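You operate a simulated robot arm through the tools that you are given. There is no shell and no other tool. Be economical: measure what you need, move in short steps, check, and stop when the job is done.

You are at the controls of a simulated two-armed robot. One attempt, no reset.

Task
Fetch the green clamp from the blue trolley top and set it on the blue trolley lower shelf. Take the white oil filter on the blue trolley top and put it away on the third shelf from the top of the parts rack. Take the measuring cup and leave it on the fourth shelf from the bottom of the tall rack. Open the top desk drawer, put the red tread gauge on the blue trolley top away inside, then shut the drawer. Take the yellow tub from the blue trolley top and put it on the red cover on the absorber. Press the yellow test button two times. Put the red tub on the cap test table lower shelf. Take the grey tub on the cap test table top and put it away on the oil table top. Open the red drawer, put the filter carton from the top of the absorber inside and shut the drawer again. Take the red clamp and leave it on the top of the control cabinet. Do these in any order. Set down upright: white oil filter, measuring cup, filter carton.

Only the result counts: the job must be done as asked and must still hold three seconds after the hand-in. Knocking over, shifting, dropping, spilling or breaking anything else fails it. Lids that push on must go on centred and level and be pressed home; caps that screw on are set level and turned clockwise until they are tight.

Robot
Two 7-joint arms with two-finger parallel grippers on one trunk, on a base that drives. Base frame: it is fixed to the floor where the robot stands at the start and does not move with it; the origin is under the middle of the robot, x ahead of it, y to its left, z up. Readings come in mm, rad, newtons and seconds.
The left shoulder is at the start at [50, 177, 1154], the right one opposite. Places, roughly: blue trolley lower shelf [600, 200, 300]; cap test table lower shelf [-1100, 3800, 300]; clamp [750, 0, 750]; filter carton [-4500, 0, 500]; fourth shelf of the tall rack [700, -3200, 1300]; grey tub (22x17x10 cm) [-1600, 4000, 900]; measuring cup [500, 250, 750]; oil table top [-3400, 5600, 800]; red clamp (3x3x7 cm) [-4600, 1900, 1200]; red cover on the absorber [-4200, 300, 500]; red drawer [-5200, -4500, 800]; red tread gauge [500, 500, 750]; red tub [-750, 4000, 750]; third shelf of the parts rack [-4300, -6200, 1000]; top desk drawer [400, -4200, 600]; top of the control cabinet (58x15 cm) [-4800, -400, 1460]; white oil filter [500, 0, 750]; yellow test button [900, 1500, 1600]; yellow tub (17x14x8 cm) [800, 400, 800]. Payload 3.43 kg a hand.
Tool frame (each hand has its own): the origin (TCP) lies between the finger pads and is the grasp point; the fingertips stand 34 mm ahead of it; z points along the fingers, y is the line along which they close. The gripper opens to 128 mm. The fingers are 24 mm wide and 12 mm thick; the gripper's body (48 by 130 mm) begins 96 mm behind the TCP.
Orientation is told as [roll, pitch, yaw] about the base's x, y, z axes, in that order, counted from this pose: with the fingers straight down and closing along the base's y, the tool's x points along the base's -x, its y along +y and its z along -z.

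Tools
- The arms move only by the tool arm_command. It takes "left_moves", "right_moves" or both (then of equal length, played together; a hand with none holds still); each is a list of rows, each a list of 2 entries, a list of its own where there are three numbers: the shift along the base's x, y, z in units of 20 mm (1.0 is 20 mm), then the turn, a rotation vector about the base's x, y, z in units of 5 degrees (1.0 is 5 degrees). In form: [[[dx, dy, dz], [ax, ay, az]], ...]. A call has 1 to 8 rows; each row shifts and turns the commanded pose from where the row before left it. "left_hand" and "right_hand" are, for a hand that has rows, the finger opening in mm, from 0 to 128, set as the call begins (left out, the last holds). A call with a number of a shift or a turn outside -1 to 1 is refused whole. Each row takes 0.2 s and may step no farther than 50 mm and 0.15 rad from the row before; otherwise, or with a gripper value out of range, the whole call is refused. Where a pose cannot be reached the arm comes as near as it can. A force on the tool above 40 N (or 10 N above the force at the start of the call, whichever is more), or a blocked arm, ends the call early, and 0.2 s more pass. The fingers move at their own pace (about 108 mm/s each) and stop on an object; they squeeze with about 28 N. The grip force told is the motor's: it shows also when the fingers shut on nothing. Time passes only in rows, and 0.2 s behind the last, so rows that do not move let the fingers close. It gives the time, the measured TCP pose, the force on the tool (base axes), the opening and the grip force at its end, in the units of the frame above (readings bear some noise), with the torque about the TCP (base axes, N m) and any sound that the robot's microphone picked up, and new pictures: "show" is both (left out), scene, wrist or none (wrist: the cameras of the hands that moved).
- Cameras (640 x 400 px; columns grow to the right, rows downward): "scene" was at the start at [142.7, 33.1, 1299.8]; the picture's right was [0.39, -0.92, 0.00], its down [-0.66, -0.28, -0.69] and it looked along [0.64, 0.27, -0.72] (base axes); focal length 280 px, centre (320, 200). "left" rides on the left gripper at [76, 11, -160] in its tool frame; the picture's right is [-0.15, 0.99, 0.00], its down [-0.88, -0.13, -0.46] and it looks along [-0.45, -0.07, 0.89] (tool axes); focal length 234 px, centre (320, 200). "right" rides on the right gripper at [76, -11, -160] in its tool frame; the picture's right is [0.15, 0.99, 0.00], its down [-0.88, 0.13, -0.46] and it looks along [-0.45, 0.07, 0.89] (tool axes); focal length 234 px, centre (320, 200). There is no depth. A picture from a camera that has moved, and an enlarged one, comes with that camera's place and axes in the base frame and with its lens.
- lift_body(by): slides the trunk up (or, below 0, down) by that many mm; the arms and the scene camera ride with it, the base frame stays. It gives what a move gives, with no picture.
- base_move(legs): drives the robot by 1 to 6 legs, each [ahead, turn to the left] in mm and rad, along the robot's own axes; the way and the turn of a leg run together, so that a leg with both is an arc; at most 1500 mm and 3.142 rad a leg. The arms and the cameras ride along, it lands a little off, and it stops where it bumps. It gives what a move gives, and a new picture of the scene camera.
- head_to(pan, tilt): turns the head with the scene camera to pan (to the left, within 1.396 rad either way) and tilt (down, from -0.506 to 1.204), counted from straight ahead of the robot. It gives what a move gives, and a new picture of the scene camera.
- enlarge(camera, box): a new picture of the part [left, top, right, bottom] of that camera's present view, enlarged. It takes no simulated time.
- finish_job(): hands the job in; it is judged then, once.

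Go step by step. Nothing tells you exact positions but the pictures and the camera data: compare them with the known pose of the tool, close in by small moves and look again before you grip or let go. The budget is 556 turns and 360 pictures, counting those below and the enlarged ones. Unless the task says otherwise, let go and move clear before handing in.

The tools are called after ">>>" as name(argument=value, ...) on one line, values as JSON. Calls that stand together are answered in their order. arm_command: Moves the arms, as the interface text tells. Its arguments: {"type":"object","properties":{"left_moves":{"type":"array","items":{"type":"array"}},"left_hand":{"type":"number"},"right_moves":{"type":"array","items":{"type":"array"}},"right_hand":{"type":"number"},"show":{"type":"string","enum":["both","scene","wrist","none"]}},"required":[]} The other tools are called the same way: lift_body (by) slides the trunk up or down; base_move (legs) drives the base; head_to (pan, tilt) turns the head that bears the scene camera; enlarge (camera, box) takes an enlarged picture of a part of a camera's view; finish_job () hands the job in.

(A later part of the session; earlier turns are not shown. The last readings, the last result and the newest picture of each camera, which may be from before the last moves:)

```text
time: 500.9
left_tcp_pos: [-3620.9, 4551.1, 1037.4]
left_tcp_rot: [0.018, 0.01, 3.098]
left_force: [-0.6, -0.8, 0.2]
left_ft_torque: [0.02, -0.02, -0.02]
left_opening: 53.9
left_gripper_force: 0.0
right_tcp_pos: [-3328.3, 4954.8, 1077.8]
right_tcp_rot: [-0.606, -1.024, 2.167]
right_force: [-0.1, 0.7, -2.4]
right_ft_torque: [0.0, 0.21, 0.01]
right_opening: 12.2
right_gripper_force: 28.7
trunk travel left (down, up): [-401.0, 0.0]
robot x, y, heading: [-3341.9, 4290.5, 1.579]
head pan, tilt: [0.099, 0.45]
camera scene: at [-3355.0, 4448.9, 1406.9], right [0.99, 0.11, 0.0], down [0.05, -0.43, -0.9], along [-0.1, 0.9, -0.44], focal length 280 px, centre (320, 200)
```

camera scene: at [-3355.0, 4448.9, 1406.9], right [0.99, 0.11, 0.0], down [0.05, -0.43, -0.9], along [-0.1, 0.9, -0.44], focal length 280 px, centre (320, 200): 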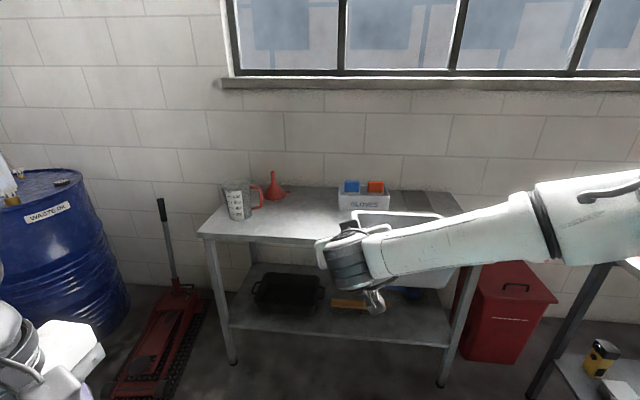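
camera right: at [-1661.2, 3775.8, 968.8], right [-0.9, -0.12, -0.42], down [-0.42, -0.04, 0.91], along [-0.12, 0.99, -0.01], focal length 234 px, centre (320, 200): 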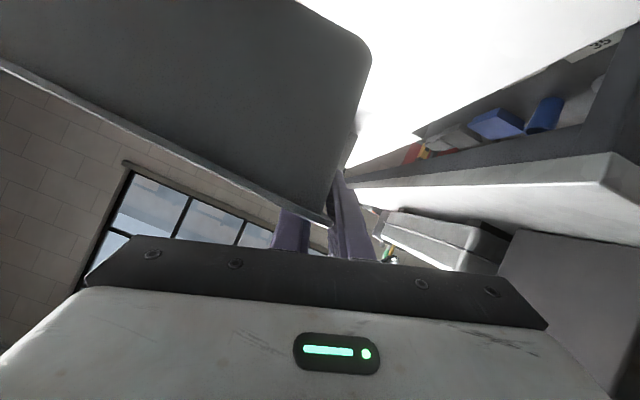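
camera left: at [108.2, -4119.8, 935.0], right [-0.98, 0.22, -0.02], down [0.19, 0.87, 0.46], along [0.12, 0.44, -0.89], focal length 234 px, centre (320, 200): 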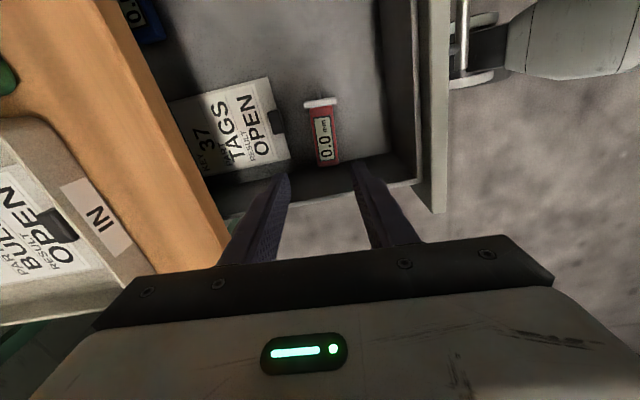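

The oil table's middle is free between the jug and the gloves box. I'll drive forward so the tub hangs over it and lower the trunk.

>>> base_move(legs=[[520, -0.005]])

>>> lift_body(by=-120)

>>> arm_command(right_moves=[[[0, 0, 0], [0, 0, 0]]], show="both")

```text
time: 503.9
left_tcp_pos: [-3614.8, 5079.0, 1038.5]
left_tcp_rot: [0.018, 0.012, 3.079]
left_force: [0.3, 0.3, -0.8]
left_ft_torque: [-0.02, 0.01, 0.01]
left_opening: 54.0
left_gripper_force: 0.1
right_tcp_pos: [-3314.5, 5476.9, 1077.6]
right_tcp_rot: [-0.605, -1.025, 2.149]
right_force: [-0.1, 0.3, -2.4]
right_ft_torque: [-0.01, 0.18, 0.04]
right_opening: 12.3
right_gripper_force: 27.8
trunk travel left (down, up): [-401.0, 0.0]
robot x, y, heading: [-3343.6, 4809.0, 1.558]
head pan, tilt: [0.099, 0.45]
camera scene: at [-3351.6, 4972.4, 1406.8], right [1.0, 0.09, 0.0], down [0.04, -0.43, -0.9], along [-0.08, 0.9, -0.44], focal length 280 px, centre (320, 200)
```

scene: 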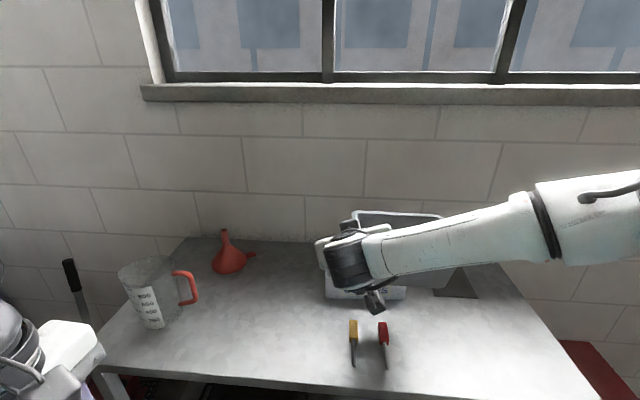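

```text
time: 505.4
left_tcp_pos: [-3615.9, 5077.3, 918.9]
left_tcp_rot: [0.019, 0.011, 3.08]
left_force: [-0.1, 0.3, 0.0]
left_ft_torque: [0.02, -0.01, -0.03]
left_opening: 54.1
left_gripper_force: 0.1
right_tcp_pos: [-3315.6, 5477.9, 957.4]
right_tcp_rot: [-0.606, -1.026, 2.15]
right_force: [0.3, 0.0, -2.2]
right_ft_torque: [-0.03, 0.19, 0.02]
right_opening: 12.2
right_gripper_force: 27.9
trunk travel left (down, up): [-281.0, 120.0]
robot x, y, heading: [-3341.3, 4809.9, 1.564]
head pan, tilt: [0.099, 0.45]
```

```text
time: 505.8
left_tcp_pos: [-3615.7, 5078.2, 918.2]
left_tcp_rot: [0.018, 0.01, 3.078]
left_force: [0.5, -0.1, 0.0]
left_ft_torque: [0.01, 0.0, 0.03]
left_opening: 54.1
left_gripper_force: 0.0
right_tcp_pos: [-3314.6, 5476.8, 959.2]
right_tcp_rot: [-0.605, -1.025, 2.151]
right_force: [-0.1, 0.0, -2.7]
right_ft_torque: [-0.03, 0.24, 0.0]
right_opening: 12.3
right_gripper_force: 27.8
trunk travel left (down, up): [-281.0, 120.0]
robot x, y, heading: [-3343.4, 4808.2, 1.562]
head pan, tilt: [0.099, 0.45]
camera scene: at [-3351.6, 4971.9, 1286.9], right [1.0, 0.09, 0.0], down [0.04, -0.43, -0.9], along [-0.08, 0.9, -0.44], focal length 280 px, centre (320, 200)
camera right: at [-3298.5, 5301.9, 963.3], right [-0.9, -0.11, -0.42], down [-0.42, -0.03, 0.91], along [-0.11, 0.99, -0.01], focal length 234 px, centre (320, 200)
```

scene: 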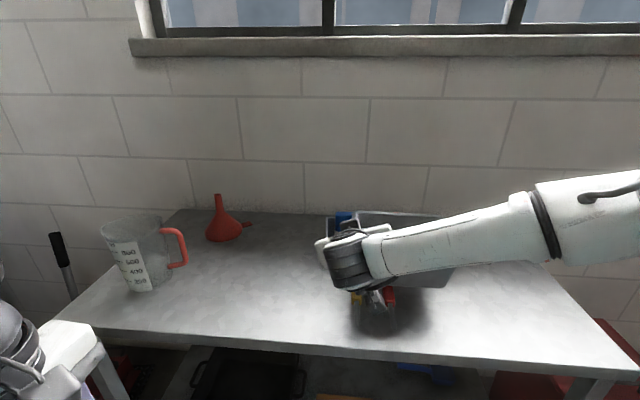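
right: 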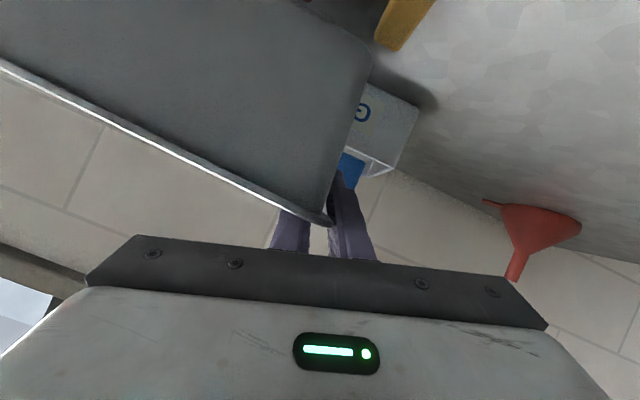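

Two hand tools lie right under the tub here, so I'll back off and shift 305 mm to the left where the table is clear.

>>> lift_body(by=100)

>>> base_move(legs=[[-400, 0], [0, 1.57], [305, 0], [0, -1.57], [400, 0]])

```text
time: 507.1
left_tcp_pos: [-3615.3, 5077.8, 1019.3]
left_tcp_rot: [0.018, 0.01, 3.078]
left_force: [0.6, -0.4, 0.2]
left_ft_torque: [0.02, -0.02, 0.03]
left_opening: 54.0
left_gripper_force: 0.1
right_tcp_pos: [-3314.2, 5478.2, 1057.4]
right_tcp_rot: [-0.605, -1.026, 2.151]
right_force: [-0.1, -0.1, -2.6]
right_ft_torque: [-0.06, 0.23, -0.05]
right_opening: 12.4
right_gripper_force: 27.8
trunk travel left (down, up): [-381.0, 20.0]
robot x, y, heading: [-3340.9, 4812.8, 1.562]
head pan, tilt: [0.099, 0.45]
```

```text
time: 521.0
left_tcp_pos: [-3918.4, 5090.5, 1018.9]
left_tcp_rot: [0.018, 0.01, 3.08]
left_force: [-0.3, 0.1, -0.6]
left_ft_torque: [0.0, -0.01, 0.02]
left_opening: 54.1
left_gripper_force: 0.1
right_tcp_pos: [-3618.8, 5488.3, 1057.1]
right_tcp_rot: [-0.605, -1.023, 2.151]
right_force: [0.0, -0.2, -2.2]
right_ft_torque: [-0.03, 0.24, -0.03]
right_opening: 12.1
right_gripper_force: 28.0
trunk travel left (down, up): [-381.0, 20.0]
robot x, y, heading: [-3645.1, 4820.1, 1.56]
head pan, tilt: [0.099, 0.45]
camera scene: at [-3654.6, 4983.7, 1386.8], right [1.0, 0.09, 0.0], down [0.04, -0.43, -0.9], along [-0.08, 0.9, -0.44], focal length 280 px, centre (320, 200)
```

scene: 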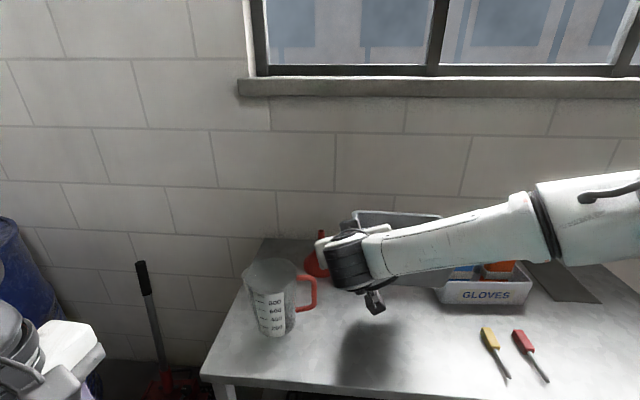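

This spot is clear between the jug and the tools. I'll lower the tub.

>>> lift_body(by=-140)

>>> lift_body(by=-20)

>>> arm_command(right_moves=[[[0, 0, 0], [0, 0, 0]]], show="both")

```text
time: 522.6
left_tcp_pos: [-3917.7, 5089.6, 878.8]
left_tcp_rot: [0.017, 0.011, 3.078]
left_force: [0.7, 0.2, 0.0]
left_ft_torque: [0.02, -0.02, -0.01]
left_opening: 54.1
left_gripper_force: 0.1
right_tcp_pos: [-3617.0, 5488.5, 917.7]
right_tcp_rot: [-0.604, -1.022, 2.149]
right_force: [1.1, -1.3, -2.1]
right_ft_torque: [-0.04, 0.16, 0.04]
right_opening: 12.3
right_gripper_force: 28.2
trunk travel left (down, up): [-241.0, 160.0]
robot x, y, heading: [-3644.2, 4819.3, 1.56]
head pan, tilt: [0.099, 0.45]
```

```text
time: 523.3
left_tcp_pos: [-3918.1, 5087.1, 858.0]
left_tcp_rot: [0.015, 0.01, 3.078]
left_force: [-0.7, -0.9, 0.0]
left_ft_torque: [0.01, 0.0, 0.0]
left_opening: 54.1
left_gripper_force: 0.0
right_tcp_pos: [-3618.9, 5488.9, 904.8]
right_tcp_rot: [-0.617, -1.035, 2.159]
right_force: [-2.0, 2.7, 18.4]
right_ft_torque: [-0.46, 0.1, -0.28]
right_opening: 12.5
right_gripper_force: 28.1
trunk travel left (down, up): [-221.0, 180.0]
robot x, y, heading: [-3644.2, 4817.2, 1.554]
head pan, tilt: [0.099, 0.45]
```

```text
time: 523.7
left_tcp_pos: [-3919.3, 5087.9, 859.0]
left_tcp_rot: [0.016, 0.011, 3.08]
left_force: [-0.1, 0.6, -1.2]
left_ft_torque: [-0.01, -0.02, 0.01]
left_opening: 53.9
left_gripper_force: 0.1
right_tcp_pos: [-3619.4, 5488.1, 903.3]
right_tcp_rot: [-0.617, -1.035, 2.161]
right_force: [-2.2, 6.1, 25.5]
right_ft_torque: [-0.9, 0.1, -0.2]
right_opening: 12.4
right_gripper_force: 28.1
trunk travel left (down, up): [-221.0, 180.0]
robot x, y, heading: [-3646.7, 4818.9, 1.564]
head pan, tilt: [0.099, 0.45]
camera scene: at [-3654.9, 4981.0, 1227.5], right [1.0, 0.09, 0.0], down [0.04, -0.43, -0.9], along [-0.08, 0.9, -0.43], focal length 280 px, centre (320, 200)
camera right: at [-3601.8, 5313.3, 907.3], right [-0.9, -0.1, -0.42], down [-0.42, -0.04, 0.91], along [-0.11, 0.99, 0.0], focal length 234 px, centre (320, 200)
```

scene: 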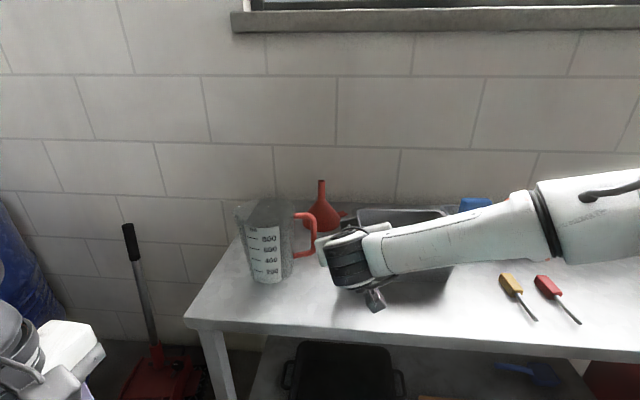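
right: 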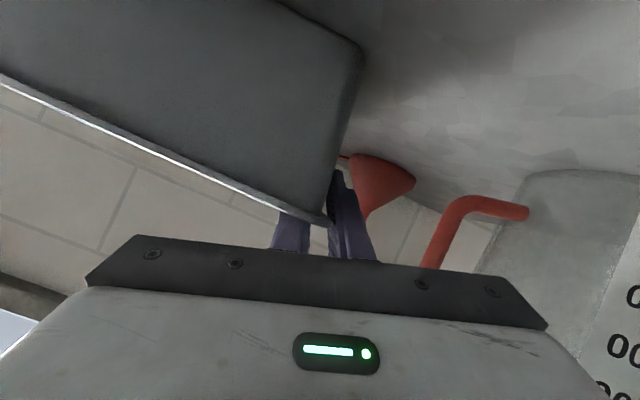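

The tub is down. I'll ease up slightly, open, and withdraw along the tool axis.

>>> lift_body(by=6)

>>> arm_command(right_moves=[[[0, 0, 0], [0, 0, 0]], [[0, 0, 0], [0, 0, 0]]], right_hand=44, show="none")

>>> arm_command(right_moves=[[[0, -0.5, 0.8], [0, 0, 0]], [[0, -0.8, 0.7], [0, 0, 0]], [[0, -1, 0.6], [0, 0, 0]], [[0, -1, 0.6], [0, 0, 0]], [[0, -1, 0.6], [0, 0, 0]], [[0, -1, 0.6], [0, 0, 0]]], show="both")

```text
time: 524.3
left_tcp_pos: [-3918.7, 5090.1, 865.0]
left_tcp_rot: [0.014, 0.01, 3.079]
left_force: [0.9, 0.9, -0.4]
left_ft_torque: [0.04, 0.01, 0.02]
left_opening: 53.9
left_gripper_force: 0.0
right_tcp_pos: [-3618.3, 5487.4, 902.9]
right_tcp_rot: [-0.607, -1.023, 2.152]
right_force: [0.7, 1.2, 11.5]
right_ft_torque: [-0.67, -0.03, 0.19]
right_opening: 12.0
right_gripper_force: 27.7
trunk travel left (down, up): [-227.0, 174.0]
robot x, y, heading: [-3648.0, 4820.3, 1.561]
head pan, tilt: [0.099, 0.45]
```

```text
time: 524.9
left_tcp_pos: [-3919.0, 5089.3, 863.7]
left_tcp_rot: [0.018, 0.011, 3.078]
left_force: [0.5, -0.1, 0.2]
left_ft_torque: [0.03, -0.01, -0.02]
left_opening: 54.0
left_gripper_force: 0.2
right_tcp_pos: [-3617.6, 5487.8, 902.0]
right_tcp_rot: [-0.604, -1.023, 2.149]
right_force: [0.9, -1.2, -0.8]
right_ft_torque: [0.04, -0.01, -0.01]
right_opening: 43.9
right_gripper_force: 0.1
trunk travel left (down, up): [-227.0, 174.0]
robot x, y, heading: [-3645.9, 4820.6, 1.559]
head pan, tilt: [0.099, 0.45]
```

```text
time: 526.3
left_tcp_pos: [-3918.5, 5090.6, 865.6]
left_tcp_rot: [0.018, 0.008, 3.079]
left_force: [0.0, -0.2, 0.8]
left_ft_torque: [-0.02, -0.01, 0.03]
left_opening: 54.3
left_gripper_force: 0.0
right_tcp_pos: [-3617.8, 5382.2, 982.4]
right_tcp_rot: [-0.606, -1.026, 2.15]
right_force: [-0.4, -0.3, -0.1]
right_ft_torque: [0.01, -0.03, 0.01]
right_opening: 44.2
right_gripper_force: 0.0
trunk travel left (down, up): [-227.0, 174.0]
robot x, y, heading: [-3645.6, 4820.5, 1.558]
head pan, tilt: [0.099, 0.45]
camera scene: at [-3654.6, 4982.7, 1232.9], right [1.0, 0.09, 0.0], down [0.04, -0.43, -0.9], along [-0.08, 0.9, -0.43], focal length 280 px, centre (320, 200)
camera right: at [-3600.9, 5207.0, 987.6], right [-0.9, -0.11, -0.42], down [-0.42, -0.03, 0.91], along [-0.11, 0.99, -0.01], focal length 234 px, centre (320, 200)
```

scene: 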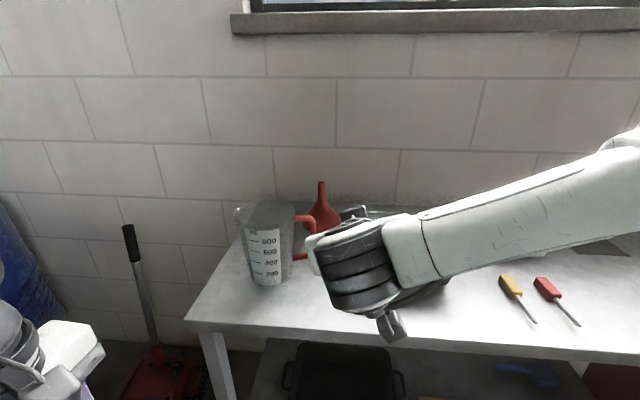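
right: 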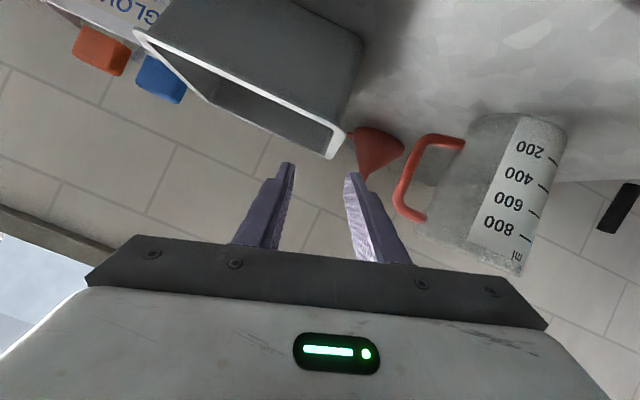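

The grey tub is on the oil table. Next I'll head south toward the red clamp at about [-4600, 1900, 1200] and look.

>>> base_move(legs=[[-450, 0], [0, 3.14], [1500, 0], [850, 0], [0, -1.57]])

>>> head_to(pan=0.2, tilt=0.2)

```text
time: 549.7
left_tcp_pos: [-3831.8, 1675.4, 864.1]
left_tcp_rot: [0.016, 0.011, -1.099]
left_force: [0.5, 0.1, 0.9]
left_ft_torque: [-0.04, 0.02, -0.02]
left_opening: 53.8
left_gripper_force: 0.0
right_tcp_pos: [-4217.7, 1769.4, 983.6]
right_tcp_rot: [-0.58, -1.032, -1.979]
right_force: [10.5, -5.0, 0.1]
right_ft_torque: [0.04, 0.06, 0.21]
right_opening: 38.5
right_gripper_force: 0.0
trunk travel left (down, up): [-227.0, 174.0]
robot x, y, heading: [-3736.9, 2046.6, -2.615]
head pan, tilt: [0.099, 0.45]
stopped in leg 5: the force on the tool passed its limit (the readings are from after the stop); the commanded pose is now the measured one
camera scene: at [-3874.8, 1959.7, 1233.1], right [-0.59, 0.81, 0.0], down [0.35, 0.26, -0.9], along [-0.73, -0.53, -0.43], focal length 280 px, centre (320, 200)
```

scene: 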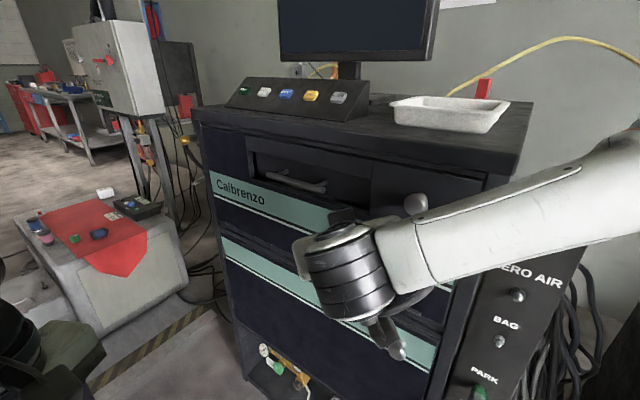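

```text
time: 550.5
left_tcp_pos: [-3831.6, 1676.2, 864.0]
left_tcp_rot: [0.015, 0.011, -1.101]
left_force: [-0.2, 0.3, -0.1]
left_ft_torque: [-0.02, 0.02, 0.0]
left_opening: 54.0
left_gripper_force: 0.0
right_tcp_pos: [-4218.6, 1770.1, 984.0]
right_tcp_rot: [-0.582, -1.032, -1.98]
right_force: [19.2, -4.2, 0.7]
right_ft_torque: [0.03, 0.14, 0.14]
right_opening: 35.7
right_gripper_force: 0.0
trunk travel left (down, up): [-227.0, 174.0]
robot x, y, heading: [-3739.6, 2048.9, -2.616]
head pan, tilt: [0.201, 0.201]
camera scene: at [-3869.1, 1951.4, 1256.3], right [-0.66, 0.75, 0.0], down [0.15, 0.13, -0.98], along [-0.73, -0.65, -0.2], focal length 280 px, centre (320, 200)
```

scene: 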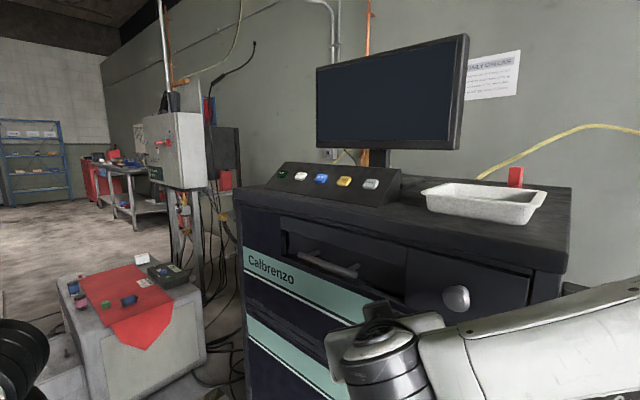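

The right fingers touched the analyser cabinet front while turning. I'll turn back and retreat before looking at the small red clamp on its top.

>>> base_move(legs=[[0, 0.2], [-350, 0]])

>>> enlarge(camera="scene", box=[200, 60, 600, 310])

```text
time: 553.5
left_tcp_pos: [-3500.7, 1893.9, 864.5]
left_tcp_rot: [0.017, 0.01, -0.907]
left_force: [0.1, 0.5, 0.3]
left_ft_torque: [0.02, 0.01, 0.01]
left_opening: 53.8
left_gripper_force: 0.0
right_tcp_pos: [-3900.3, 1911.3, 983.0]
right_tcp_rot: [-0.582, -1.033, -1.789]
right_force: [0.9, -0.1, -0.3]
right_ft_torque: [0.01, 0.04, -0.01]
right_opening: 43.9
right_gripper_force: 0.0
trunk travel left (down, up): [-227.0, 174.0]
robot x, y, heading: [-3478.5, 2273.3, -2.42]
head pan, tilt: [0.201, 0.201]
camera scene: at [-3591.4, 2156.2, 1256.2], right [-0.8, 0.6, 0.0], down [0.12, 0.16, -0.98], along [-0.59, -0.78, -0.2], focal length 280 px, centre (320, 200)
```

scene: 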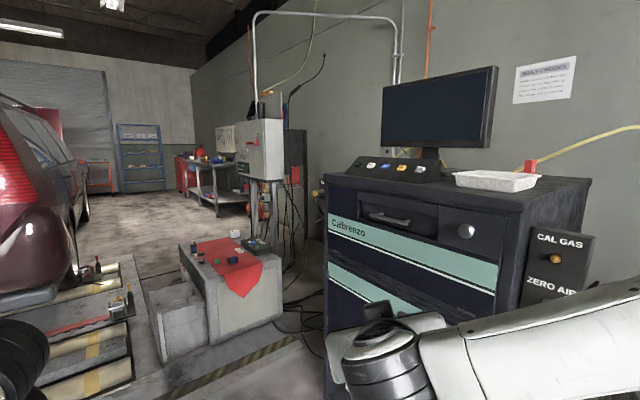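

```text
1.60 times, centred on (400, 185) of scene
camera zoom: at [-3591.4, 2156.2, 1256.2], right [-0.8, 0.6, 0.0], down [0.12, 0.16, -0.98], along [-0.59, -0.78, -0.2], focal length 448 px, centre (192, 224)
```

zoom: 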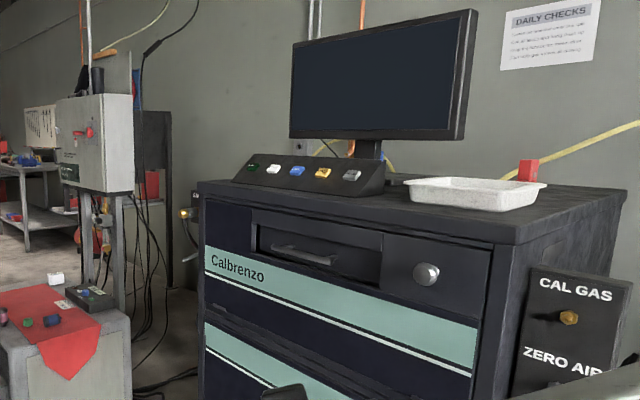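

The red clamp stands at about [-4588, 1868, 1185] behind the white tray. I'll reposition square to the cabinet, raise the hand above it and straighten the grip.

>>> base_move(legs=[[0, 0.85], [420, 0], [0, -1.57]])

>>> lift_body(by=150)

>>> arm_command(right_moves=[[[0, 0, 1], [-0.82, -0.22, -0.33]], [[0, 0, 1], [-0.82, -0.22, -0.33]], [[0, 0, 1], [-0.82, -0.22, -0.33]], [[0, 0, 1], [-0.82, -0.22, -0.33]], [[0, 0, 1], [0, 0, 0]], [[0, 0, 1], [0, 0, 0]], [[0, 0, 1], [0, 0, 0]]], right_hand=70, show="both")

```text
time: 562.2
left_tcp_pos: [-3758.7, 1596.4, 863.9]
left_tcp_rot: [0.018, 0.011, -1.671]
left_force: [0.7, 0.7, -0.6]
left_ft_torque: [0.01, -0.02, -0.03]
left_opening: 54.1
left_gripper_force: 0.0
right_tcp_pos: [-4035.6, 1885.6, 982.1]
right_tcp_rot: [-0.584, -1.031, -2.555]
right_force: [0.7, 1.0, 0.0]
right_ft_torque: [0.03, 0.03, -0.01]
right_opening: 44.0
right_gripper_force: 0.1
trunk travel left (down, up): [-227.0, 174.0]
robot x, y, heading: [-3479.1, 1860.5, 3.1]
head pan, tilt: [0.201, 0.201]
camera scene: at [-3643.8, 1848.2, 1256.1], right [-0.16, 0.99, 0.0], down [0.2, 0.03, -0.98], along [-0.97, -0.15, -0.2], focal length 280 px, centre (320, 200)
```

scene: 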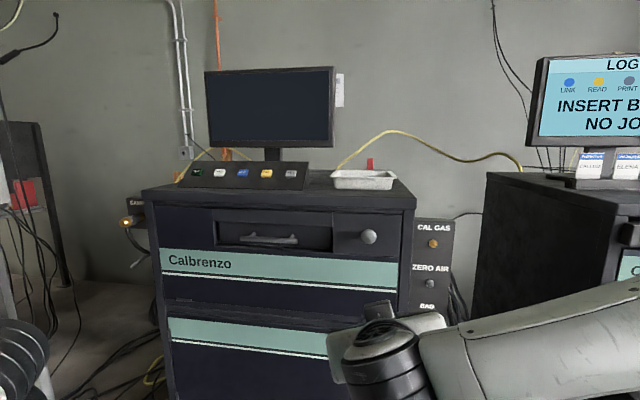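

```text
time: 564.0
left_tcp_pos: [-3759.0, 1595.2, 1013.8]
left_tcp_rot: [0.016, 0.009, -1.671]
left_force: [0.2, 0.1, -0.2]
left_ft_torque: [-0.03, -0.02, 0.0]
left_opening: 53.9
left_gripper_force: 0.1
right_tcp_pos: [-4034.7, 1885.7, 1131.3]
right_tcp_rot: [-0.581, -1.031, -2.555]
right_force: [0.0, 0.4, -1.6]
right_ft_torque: [0.01, -0.01, -0.03]
right_opening: 44.1
right_gripper_force: 0.0
trunk travel left (down, up): [-377.0, 24.0]
robot x, y, heading: [-3482.9, 1858.4, 3.101]
head pan, tilt: [0.201, 0.201]
```

```text
time: 565.5
left_tcp_pos: [-3759.0, 1596.5, 1014.0]
left_tcp_rot: [0.017, 0.011, -1.67]
left_force: [-1.0, 0.1, 1.0]
left_ft_torque: [0.01, 0.02, -0.01]
left_opening: 53.8
left_gripper_force: 0.1
right_tcp_pos: [-4037.2, 1885.3, 1272.9]
right_tcp_rot: [0.003, -1.035, 3.108]
right_force: [0.0, 0.7, -0.3]
right_ft_torque: [-0.01, 0.01, 0.03]
right_opening: 69.9
right_gripper_force: 0.2
trunk travel left (down, up): [-377.0, 24.0]
robot x, y, heading: [-3483.7, 1857.5, 3.092]
head pan, tilt: [0.201, 0.201]
camera scene: at [-3643.6, 1848.2, 1406.1], right [-0.16, 0.99, 0.0], down [0.2, 0.03, -0.98], along [-0.97, -0.15, -0.2], focal length 280 px, centre (320, 200)
camera right: at [-3862.0, 1892.0, 1287.8], right [0.04, -0.99, -0.12], down [-0.06, -0.13, 0.99], along [-1.0, -0.03, -0.07], focal length 234 px, centre (320, 200)
```

scene: 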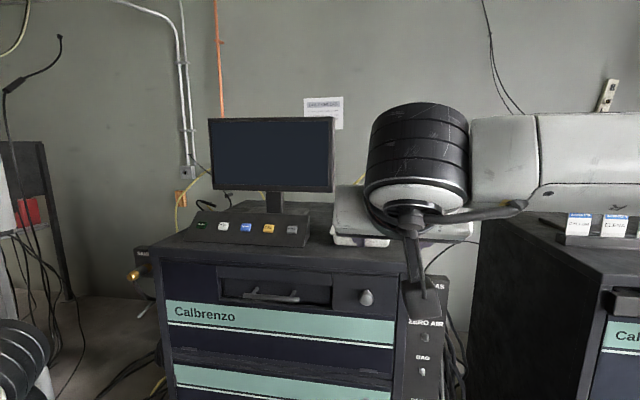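
right: 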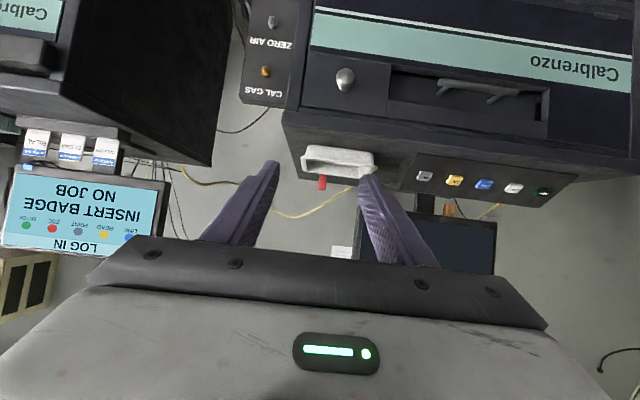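

The clamp's position agrees from two views. I'll move the left hand back and up so it clears the cabinet, then drive in.

>>> arm_command(left_moves=[[[0.6, -0.3, 1], [0, 0, 0]], [[0.6, -0.3, 1], [0, 0, 0]], [[0.6, -0.3, 1], [0, 0, 0]], [[0.6, -0.3, 1], [0, 0, 0]], [[0.6, -0.3, 1], [0, 0, 0]], [[0.6, -0.3, 1], [0, 0, 0]], [[0.6, -0.3, 1], [0, 0, 0]], [[0.6, -0.3, 1], [0, 0, 0]]], show="none")

>>> base_move(legs=[[455, 0.046]])

>>> arm_command(right_moves=[[[0, 0, -0.5], [0, 0, 0]]], show="wrist")

```text
time: 567.4
left_tcp_pos: [-3670.1, 1546.5, 1178.8]
left_tcp_rot: [0.016, 0.011, -1.671]
left_force: [0.2, -0.2, 0.5]
left_ft_torque: [-0.02, 0.02, 0.01]
left_opening: 53.7
left_gripper_force: 0.1
left hand out of reach, approached as far as the arm can: row 1, 2
right_tcp_pos: [-4039.0, 1885.5, 1272.8]
right_tcp_rot: [0.003, -1.035, 3.106]
right_force: [0.5, -0.1, -0.8]
right_ft_torque: [-0.02, 0.0, -0.03]
right_opening: 70.0
right_gripper_force: 0.1
trunk travel left (down, up): [-377.0, 24.0]
robot x, y, heading: [-3483.4, 1855.2, 3.096]
head pan, tilt: [0.201, 0.201]
```

```text
time: 570.1
left_tcp_pos: [-4108.0, 1550.3, 1176.6]
left_tcp_rot: [0.016, 0.01, -1.631]
left_force: [-0.5, 0.4, -0.4]
left_ft_torque: [-0.03, -0.02, 0.01]
left_opening: 54.1
left_gripper_force: 0.0
right_tcp_pos: [-4487.7, 1873.9, 1271.7]
right_tcp_rot: [0.002, -1.035, -3.137]
right_force: [-0.3, -0.3, 0.3]
right_ft_torque: [0.0, -0.01, -0.02]
right_opening: 70.1
right_gripper_force: 0.0
trunk travel left (down, up): [-377.0, 24.0]
robot x, y, heading: [-3928.9, 1872.6, 3.138]
head pan, tilt: [0.201, 0.201]
camera scene: at [-4092.8, 1852.4, 1406.0], right [-0.2, 0.98, 0.0], down [0.2, 0.04, -0.98], along [-0.96, -0.19, -0.2], focal length 280 px, centre (320, 200)
```

scene: 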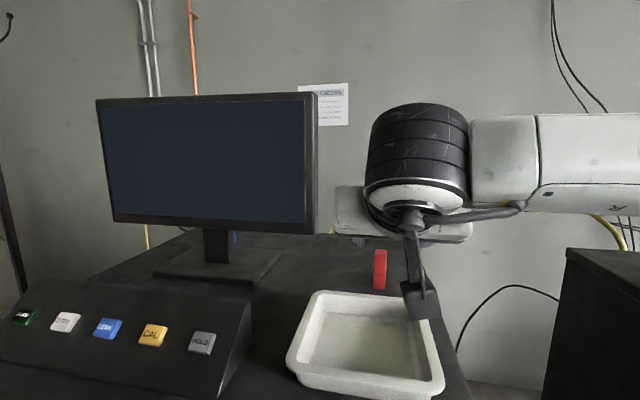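

```text
time: 570.5
left_tcp_pos: [-4108.7, 1550.4, 1177.5]
left_tcp_rot: [0.016, 0.01, -1.63]
left_force: [0.4, 0.2, -0.4]
left_ft_torque: [0.02, -0.02, 0.02]
left_opening: 53.9
left_gripper_force: 0.0
right_tcp_pos: [-4487.2, 1873.8, 1261.5]
right_tcp_rot: [0.002, -1.035, -3.139]
right_force: [0.1, 0.3, -0.4]
right_ft_torque: [0.02, 0.03, 0.0]
right_opening: 70.1
right_gripper_force: 0.1
trunk travel left (down, up): [-377.0, 24.0]
robot x, y, heading: [-3929.5, 1866.5, 3.138]
head pan, tilt: [0.201, 0.201]
camera right: at [-4312.5, 1887.0, 1277.5], right [0.08, -0.99, -0.12], down [-0.06, -0.13, 0.99], along [-0.99, -0.07, -0.07], focal length 234 px, centre (320, 200)
```

right: 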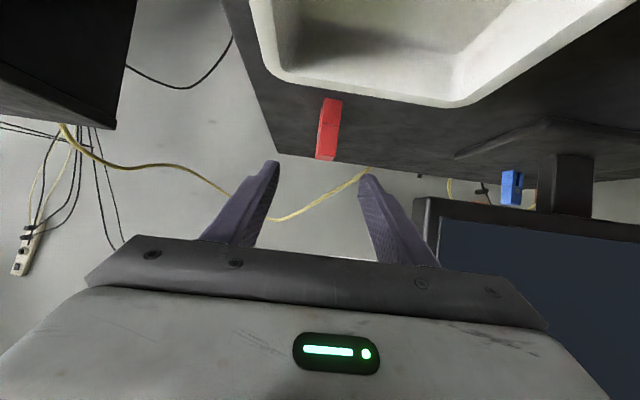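

>>> arm_command(right_moves=[[[-1, -0.06, -0.7], [0, 0, 0]], [[-1, -0.06, -0.7], [0, 0, 0]], [[-1, -0.06, -0.7], [0, 0, 0]], [[-1, -0.06, -0.7], [0, 0, 0]], [[-1, -0.06, -0.7], [0, 0, 0]], [[-0.4, 0, -0.3], [0, 0, 0]]], show="wrist")

```text
time: 571.9
left_tcp_pos: [-4106.2, 1550.7, 1178.7]
left_tcp_rot: [0.015, 0.011, -1.631]
left_force: [0.0, 0.4, -0.4]
left_ft_torque: [-0.03, -0.01, 0.0]
left_opening: 53.9
left_gripper_force: 0.0
right_tcp_pos: [-4595.3, 1868.1, 1185.9]
right_tcp_rot: [0.002, -1.036, -3.135]
right_force: [-0.4, 0.8, -0.3]
right_ft_torque: [-0.02, -0.01, 0.02]
right_opening: 70.0
right_gripper_force: 0.0
trunk travel left (down, up): [-377.0, 24.0]
robot x, y, heading: [-3928.7, 1871.3, 3.14]
head pan, tilt: [0.201, 0.201]
camera right: at [-4420.4, 1881.7, 1201.8], right [0.08, -0.99, -0.13], down [-0.06, -0.13, 0.99], along [-1.0, -0.07, -0.07], focal length 234 px, centre (320, 200)
```

right: 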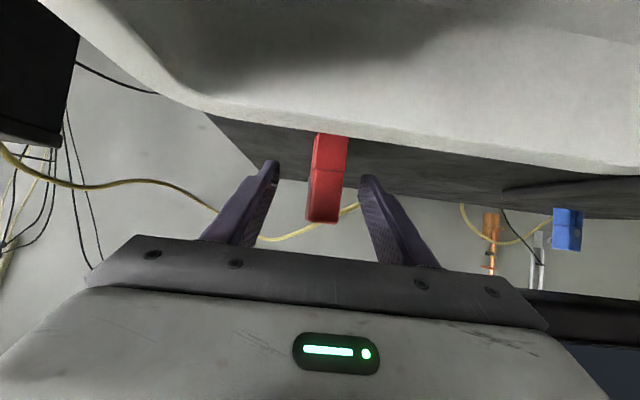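

>>> arm_command(right_moves=[[[-0.6, 0, -0.3], [0, 0, 0]], [[0, 0, 0], [0, 0, 0]]], show="none")

>>> arm_command(right_moves=[[[0, 0, 0], [0, 0, 0]], [[0, 0, 0], [0, 0, 0]], [[0, 0, 0], [0, 0, 0]]], right_hand=5, show="none")

>>> arm_command(right_moves=[[[0, 0, 0.5], [0, 0, 0]], [[0, 0, 1], [0, 0, 0]], [[0, 0, 1], [0, 0, 0]], [[0, 0, 1], [0, 0, 0]]], show="wrist")

```text
time: 572.5
left_tcp_pos: [-4106.8, 1551.3, 1176.7]
left_tcp_rot: [0.015, 0.01, -1.628]
left_force: [-0.4, 0.3, 0.9]
left_ft_torque: [-0.04, 0.0, -0.02]
left_opening: 53.8
left_gripper_force: 0.1
right_tcp_pos: [-4607.8, 1868.9, 1181.1]
right_tcp_rot: [0.002, -1.036, -3.134]
right_force: [0.2, -0.4, -1.5]
right_ft_torque: [0.02, 0.02, 0.01]
right_opening: 70.1
right_gripper_force: 0.0
trunk travel left (down, up): [-377.0, 24.0]
robot x, y, heading: [-3930.7, 1870.5, 3.133]
head pan, tilt: [0.201, 0.201]
```

```text
time: 573.3
left_tcp_pos: [-4107.7, 1550.7, 1177.9]
left_tcp_rot: [0.017, 0.01, -1.629]
left_force: [0.5, 0.9, 0.4]
left_ft_torque: [-0.03, 0.02, 0.04]
left_opening: 54.1
left_gripper_force: 0.0
right_tcp_pos: [-4606.9, 1867.9, 1180.2]
right_tcp_rot: [0.002, -1.034, -3.136]
right_force: [-0.2, -0.8, 0.2]
right_ft_torque: [0.0, 0.01, 0.01]
right_opening: 21.5
right_gripper_force: 27.5
trunk travel left (down, up): [-377.0, 24.0]
robot x, y, heading: [-3929.4, 1866.4, 3.14]
head pan, tilt: [0.201, 0.201]
```

```text
time: 574.3
left_tcp_pos: [-4107.0, 1551.1, 1176.2]
left_tcp_rot: [0.017, 0.01, -1.63]
left_force: [-0.3, 1.0, 0.2]
left_ft_torque: [-0.02, -0.01, -0.01]
left_opening: 54.0
left_gripper_force: 0.1
right_tcp_pos: [-4607.2, 1870.4, 1252.2]
right_tcp_rot: [0.003, -1.037, -3.137]
right_force: [0.1, 0.6, -0.1]
right_ft_torque: [0.0, 0.0, 0.0]
right_opening: 21.4
right_gripper_force: 28.3
trunk travel left (down, up): [-377.0, 24.0]
robot x, y, heading: [-3930.1, 1869.8, 3.14]
head pan, tilt: [0.201, 0.201]
camera right: at [-4432.8, 1882.5, 1266.6], right [0.08, -0.99, -0.12], down [-0.06, -0.13, 0.99], along [-0.99, -0.07, -0.07], focal length 234 px, centre (320, 200)
```

right: 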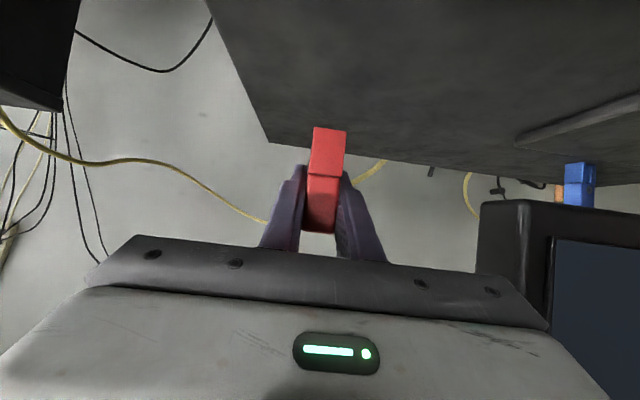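

I hold the red clamp. I'll back away and turn south to study the absorber and the control cabinet surroundings.

>>> base_move(legs=[[-400, 0], [0, 1.35]])

>>> head_to(pan=-0.35, tilt=0.3)

```text
time: 580.1
left_tcp_pos: [-3260.5, 1621.3, 1177.3]
left_tcp_rot: [0.015, 0.012, -0.29]
left_force: [-0.2, -0.2, 0.8]
left_ft_torque: [0.0, 0.01, 0.01]
left_opening: 54.0
left_gripper_force: 0.0
right_tcp_pos: [-3686.4, 1206.9, 1250.4]
right_tcp_rot: [0.001, -1.034, -1.797]
right_force: [-0.3, -0.7, -0.2]
right_ft_torque: [0.02, 0.03, -0.02]
right_opening: 21.3
right_gripper_force: 28.4
trunk travel left (down, up): [-377.0, 24.0]
robot x, y, heading: [-3531.7, 1866.0, -1.806]
head pan, tilt: [0.201, 0.201]
camera scene: at [-3550.9, 1707.2, 1406.1], right [-1.0, 0.03, 0.0], down [0.01, 0.2, -0.98], along [-0.03, -0.98, -0.2], focal length 280 px, centre (320, 200)
```

scene: 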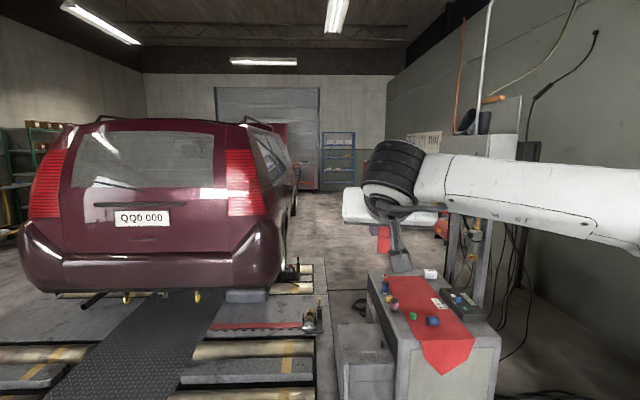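

```text
time: 581.0
left_tcp_pos: [-3260.7, 1620.2, 1176.9]
left_tcp_rot: [0.016, 0.012, -0.289]
left_force: [0.7, 0.1, 0.2]
left_ft_torque: [0.02, -0.02, 0.01]
left_opening: 54.2
left_gripper_force: 0.1
right_tcp_pos: [-3687.0, 1205.8, 1251.1]
right_tcp_rot: [0.002, -1.036, -1.797]
right_force: [0.0, 0.3, -0.5]
right_ft_torque: [0.0, 0.06, -0.03]
right_opening: 21.4
right_gripper_force: 28.1
trunk travel left (down, up): [-377.0, 24.0]
robot x, y, heading: [-3531.0, 1868.9, -1.804]
head pan, tilt: [-0.351, 0.3]
camera scene: at [-3599.4, 1722.5, 1396.8], right [-0.83, 0.55, 0.0], down [0.16, 0.25, -0.96], along [-0.53, -0.8, -0.3], focal length 280 px, centre (320, 200)
```

scene: 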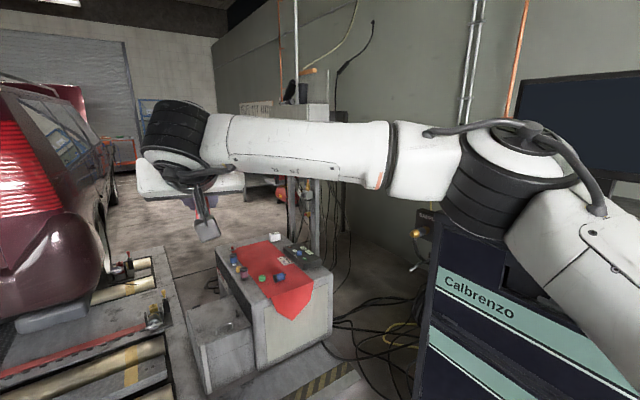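

The absorber blocks any passage here, so the control cabinet and the carton must be reached from the south. On the way I'll stop at the trolley to take the white oil filter with the left hand.

>>> base_move(legs=[[0, 1.804], [1500, 0], [1430, 0], [0, -1.57], [1500, 0], [530, 0]])

>>> base_move(legs=[[0, 1.57]])

```text
time: 613.1
left_tcp_pos: [-196.4, -301.4, 1177.2]
left_tcp_rot: [0.017, 0.011, -0.016]
left_force: [1.1, -1.1, 0.0]
left_ft_torque: [-0.01, 0.0, 0.01]
left_opening: 53.9
left_gripper_force: 0.0
right_tcp_pos: [-493.6, -816.9, 1250.7]
right_tcp_rot: [0.004, -1.035, -1.522]
right_force: [-0.1, 0.2, -0.7]
right_ft_torque: [-0.02, 0.0, 0.04]
right_opening: 21.5
right_gripper_force: 27.8
trunk travel left (down, up): [-377.0, 24.0]
robot x, y, heading: [-523.6, -139.0, -1.525]
head pan, tilt: [-0.351, 0.3]
camera scene: at [-549.4, -295.5, 1396.7], right [-0.95, 0.31, 0.0], down [0.09, 0.28, -0.96], along [-0.29, -0.91, -0.3], focal length 280 px, centre (320, 200)
```

scene: 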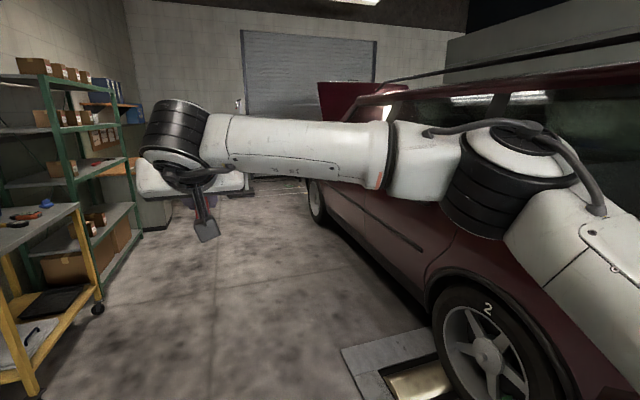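

```text
time: 617.4
left_tcp_pos: [-361.0, 189.1, 1176.5]
left_tcp_rot: [0.018, 0.01, 1.565]
left_force: [-0.5, 0.1, 0.9]
left_ft_torque: [-0.01, 0.0, 0.01]
left_opening: 54.4
left_gripper_force: 0.1
right_tcp_pos: [154.4, -102.7, 1252.0]
right_tcp_rot: [0.004, -1.035, 0.056]
right_force: [1.0, 0.0, -1.0]
right_ft_torque: [0.02, 0.0, 0.0]
right_opening: 21.5
right_gripper_force: 28.0
trunk travel left (down, up): [-377.0, 24.0]
robot x, y, heading: [-523.2, -136.0, 0.051]
head pan, tilt: [-0.351, 0.3]
camera scene: at [-364.6, -160.5, 1396.8], right [-0.3, -0.95, 0.0], down [-0.28, 0.09, -0.96], along [0.91, -0.28, -0.3], focal length 280 px, centre (320, 200)
```

scene: 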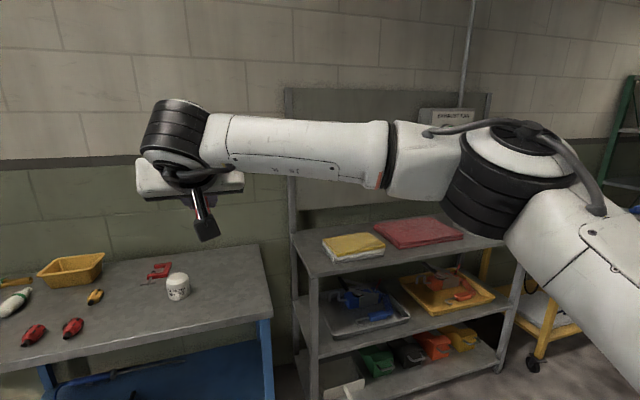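

I'm facing the trolley. I'll bring the left hand into a forward 60° tilt at grasp height.

>>> arm_command(left_moves=[[[0.81, -0.34, -0.83], [0.555, -0.601, -0.96]], [[0.81, -0.34, -0.83], [0.555, -0.601, -0.96]], [[0.81, -0.34, -0.83], [0.555, -0.601, -0.96]], [[0.81, -0.34, -0.83], [0.555, -0.601, -0.96]], [[0.81, -0.34, -0.83], [0.555, -0.601, -0.96]], [[0.81, -0.34, -0.83], [0.555, -0.601, -0.96]], [[0.81, -0.34, -0.83], [0.555, -0.601, -0.96]], [[0.81, -0.34, -0.83], [0.555, -0.601, -0.96]]], left_hand=128, show="none")

>>> arm_command(left_moves=[[[0.81, -0.34, -0.83], [0.555, -0.601, -0.96]], [[0.81, -0.34, -0.83], [0.555, -0.601, -0.96]], [[0.81, -0.34, -0.83], [0.555, -0.601, -0.96]], [[0.81, -0.34, -0.83], [0.555, -0.601, -0.96]], [[0.81, -0.34, -0.83], [0.555, -0.601, -0.96]], [[0.81, -0.34, -0.83], [0.555, -0.601, -0.96]], [[0.81, -0.34, -0.83], [0.555, -0.601, -0.96]], [[0.81, -0.34, -0.83], [0.555, -0.601, -0.96]]], show="wrist")

```text
time: 619.2
left_tcp_pos: [-166.1, 141.9, 1098.3]
left_tcp_rot: [-0.259, -0.482, 0.939]
left_force: [0.5, -0.7, 0.7]
left_ft_torque: [-0.04, 0.0, 0.0]
left_opening: 128.1
left_gripper_force: 0.1
left hand out of reach, approached as far as the arm can: row 2, 3, 4, 5, 6, 7, 8
right_tcp_pos: [156.6, -102.8, 1251.7]
right_tcp_rot: [0.003, -1.033, 0.056]
right_force: [-0.6, 0.6, -0.5]
right_ft_torque: [-0.02, 0.0, -0.01]
right_opening: 21.4
right_gripper_force: 27.5
trunk travel left (down, up): [-377.0, 24.0]
robot x, y, heading: [-525.6, -134.4, 0.049]
head pan, tilt: [-0.351, 0.3]
```

```text
time: 621.0
left_tcp_pos: [-17.2, 69.0, 987.7]
left_tcp_rot: [-0.088, -1.021, 0.137]
left_force: [-0.6, -0.1, 0.0]
left_ft_torque: [0.06, 0.04, 0.04]
left_opening: 127.8
left_gripper_force: 0.1
left hand out of reach, approached as far as the arm can: row 1, 2, 8
right_tcp_pos: [156.5, -106.1, 1250.3]
right_tcp_rot: [0.006, -1.035, 0.053]
right_force: [0.3, -1.5, -1.5]
right_ft_torque: [0.02, 0.02, 0.07]
right_opening: 21.5
right_gripper_force: 28.2
trunk travel left (down, up): [-377.0, 24.0]
robot x, y, heading: [-524.6, -140.9, 0.049]
head pan, tilt: [-0.351, 0.3]
camera left: at [-193.8, 71.3, 1004.8], right [0.02, 1.0, 0.08], down [0.07, -0.08, 0.99], along [1.0, -0.01, -0.08], focal length 234 px, centre (320, 200)
```

left: 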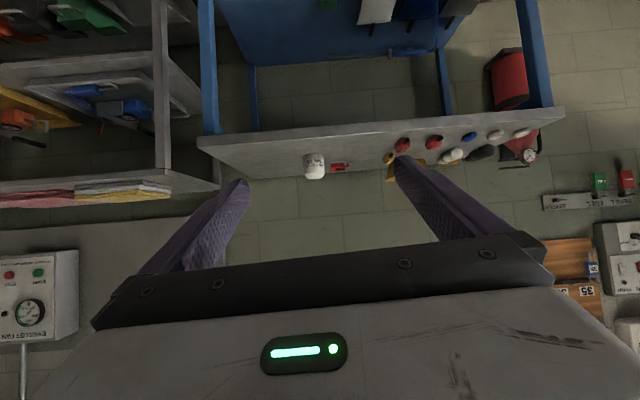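

The left hand is in a good posture and the filter is in line. I'll lower the trunk to grasp height and drive in slowly.

>>> lift_body(by=-134)

>>> base_move(legs=[[440, -0.049]])

>>> arm_command(left_moves=[[[0, 0, 0], [0, 0, 0]]], show="wrist")

```text
time: 622.6
left_tcp_pos: [-18.3, 69.3, 853.9]
left_tcp_rot: [-0.094, -1.021, 0.142]
left_force: [-0.3, -0.3, -1.2]
left_ft_torque: [-0.01, 0.0, 0.02]
left_opening: 128.1
left_gripper_force: 0.1
right_tcp_pos: [153.8, -102.7, 1116.8]
right_tcp_rot: [0.002, -1.034, 0.056]
right_force: [0.4, 0.5, 0.5]
right_ft_torque: [0.03, 0.01, -0.01]
right_opening: 21.6
right_gripper_force: 28.0
trunk travel left (down, up): [-243.0, 158.0]
robot x, y, heading: [-526.6, -138.1, 0.046]
head pan, tilt: [-0.351, 0.3]
```

```text
time: 625.2
left_tcp_pos: [420.9, 56.8, 851.9]
left_tcp_rot: [-0.095, -1.019, 0.092]
left_force: [0.7, 0.9, 0.1]
left_ft_torque: [-0.02, 0.01, 0.02]
left_opening: 128.1
left_gripper_force: 0.1
right_tcp_pos: [586.1, -126.2, 1116.8]
right_tcp_rot: [0.003, -1.036, 0.008]
right_force: [0.8, -0.1, 0.4]
right_ft_torque: [-0.01, -0.03, -0.02]
right_opening: 21.4
right_gripper_force: 28.0
trunk travel left (down, up): [-243.0, 158.0]
robot x, y, heading: [-93.3, -126.6, 0.001]
head pan, tilt: [-0.351, 0.3]
camera scene: at [64.6, -157.8, 1262.7], right [-0.34, -0.94, 0.0], down [-0.28, 0.1, -0.96], along [0.9, -0.33, -0.3], focal length 280 px, centre (320, 200)
```

scene: 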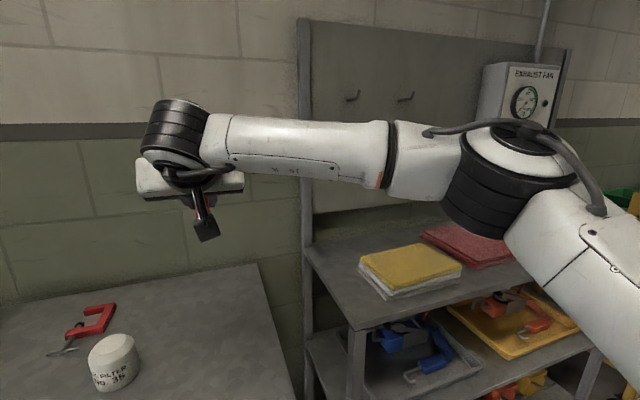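

```text
time: 625.6
left_tcp_pos: [419.5, 56.5, 853.3]
left_tcp_rot: [-0.097, -1.021, 0.096]
left_force: [-0.5, 0.5, -0.4]
left_ft_torque: [0.02, -0.01, -0.02]
left_opening: 127.9
left_gripper_force: 0.1
right_tcp_pos: [586.0, -123.6, 1117.3]
right_tcp_rot: [0.004, -1.034, 0.008]
right_force: [0.0, 0.4, -1.0]
right_ft_torque: [-0.01, -0.01, 0.01]
right_opening: 21.9
right_gripper_force: 28.2
trunk travel left (down, up): [-243.0, 158.0]
robot x, y, heading: [-90.2, -126.9, -0.005]
head pan, tilt: [-0.351, 0.3]
camera left: at [245.1, 66.7, 871.0], right [0.06, 1.0, 0.08], down [0.07, -0.08, 0.99], along [1.0, -0.06, -0.08], focal length 234 px, centre (320, 200)
```

left: 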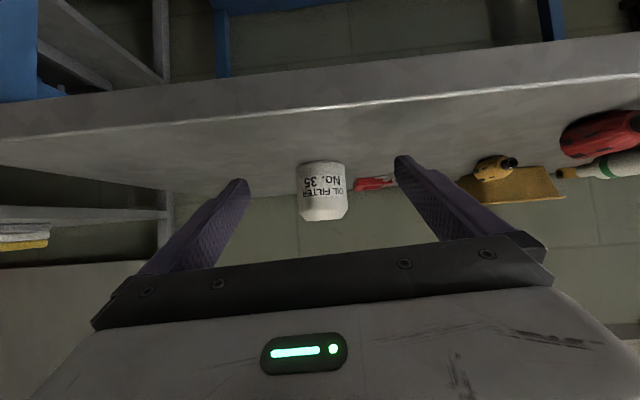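

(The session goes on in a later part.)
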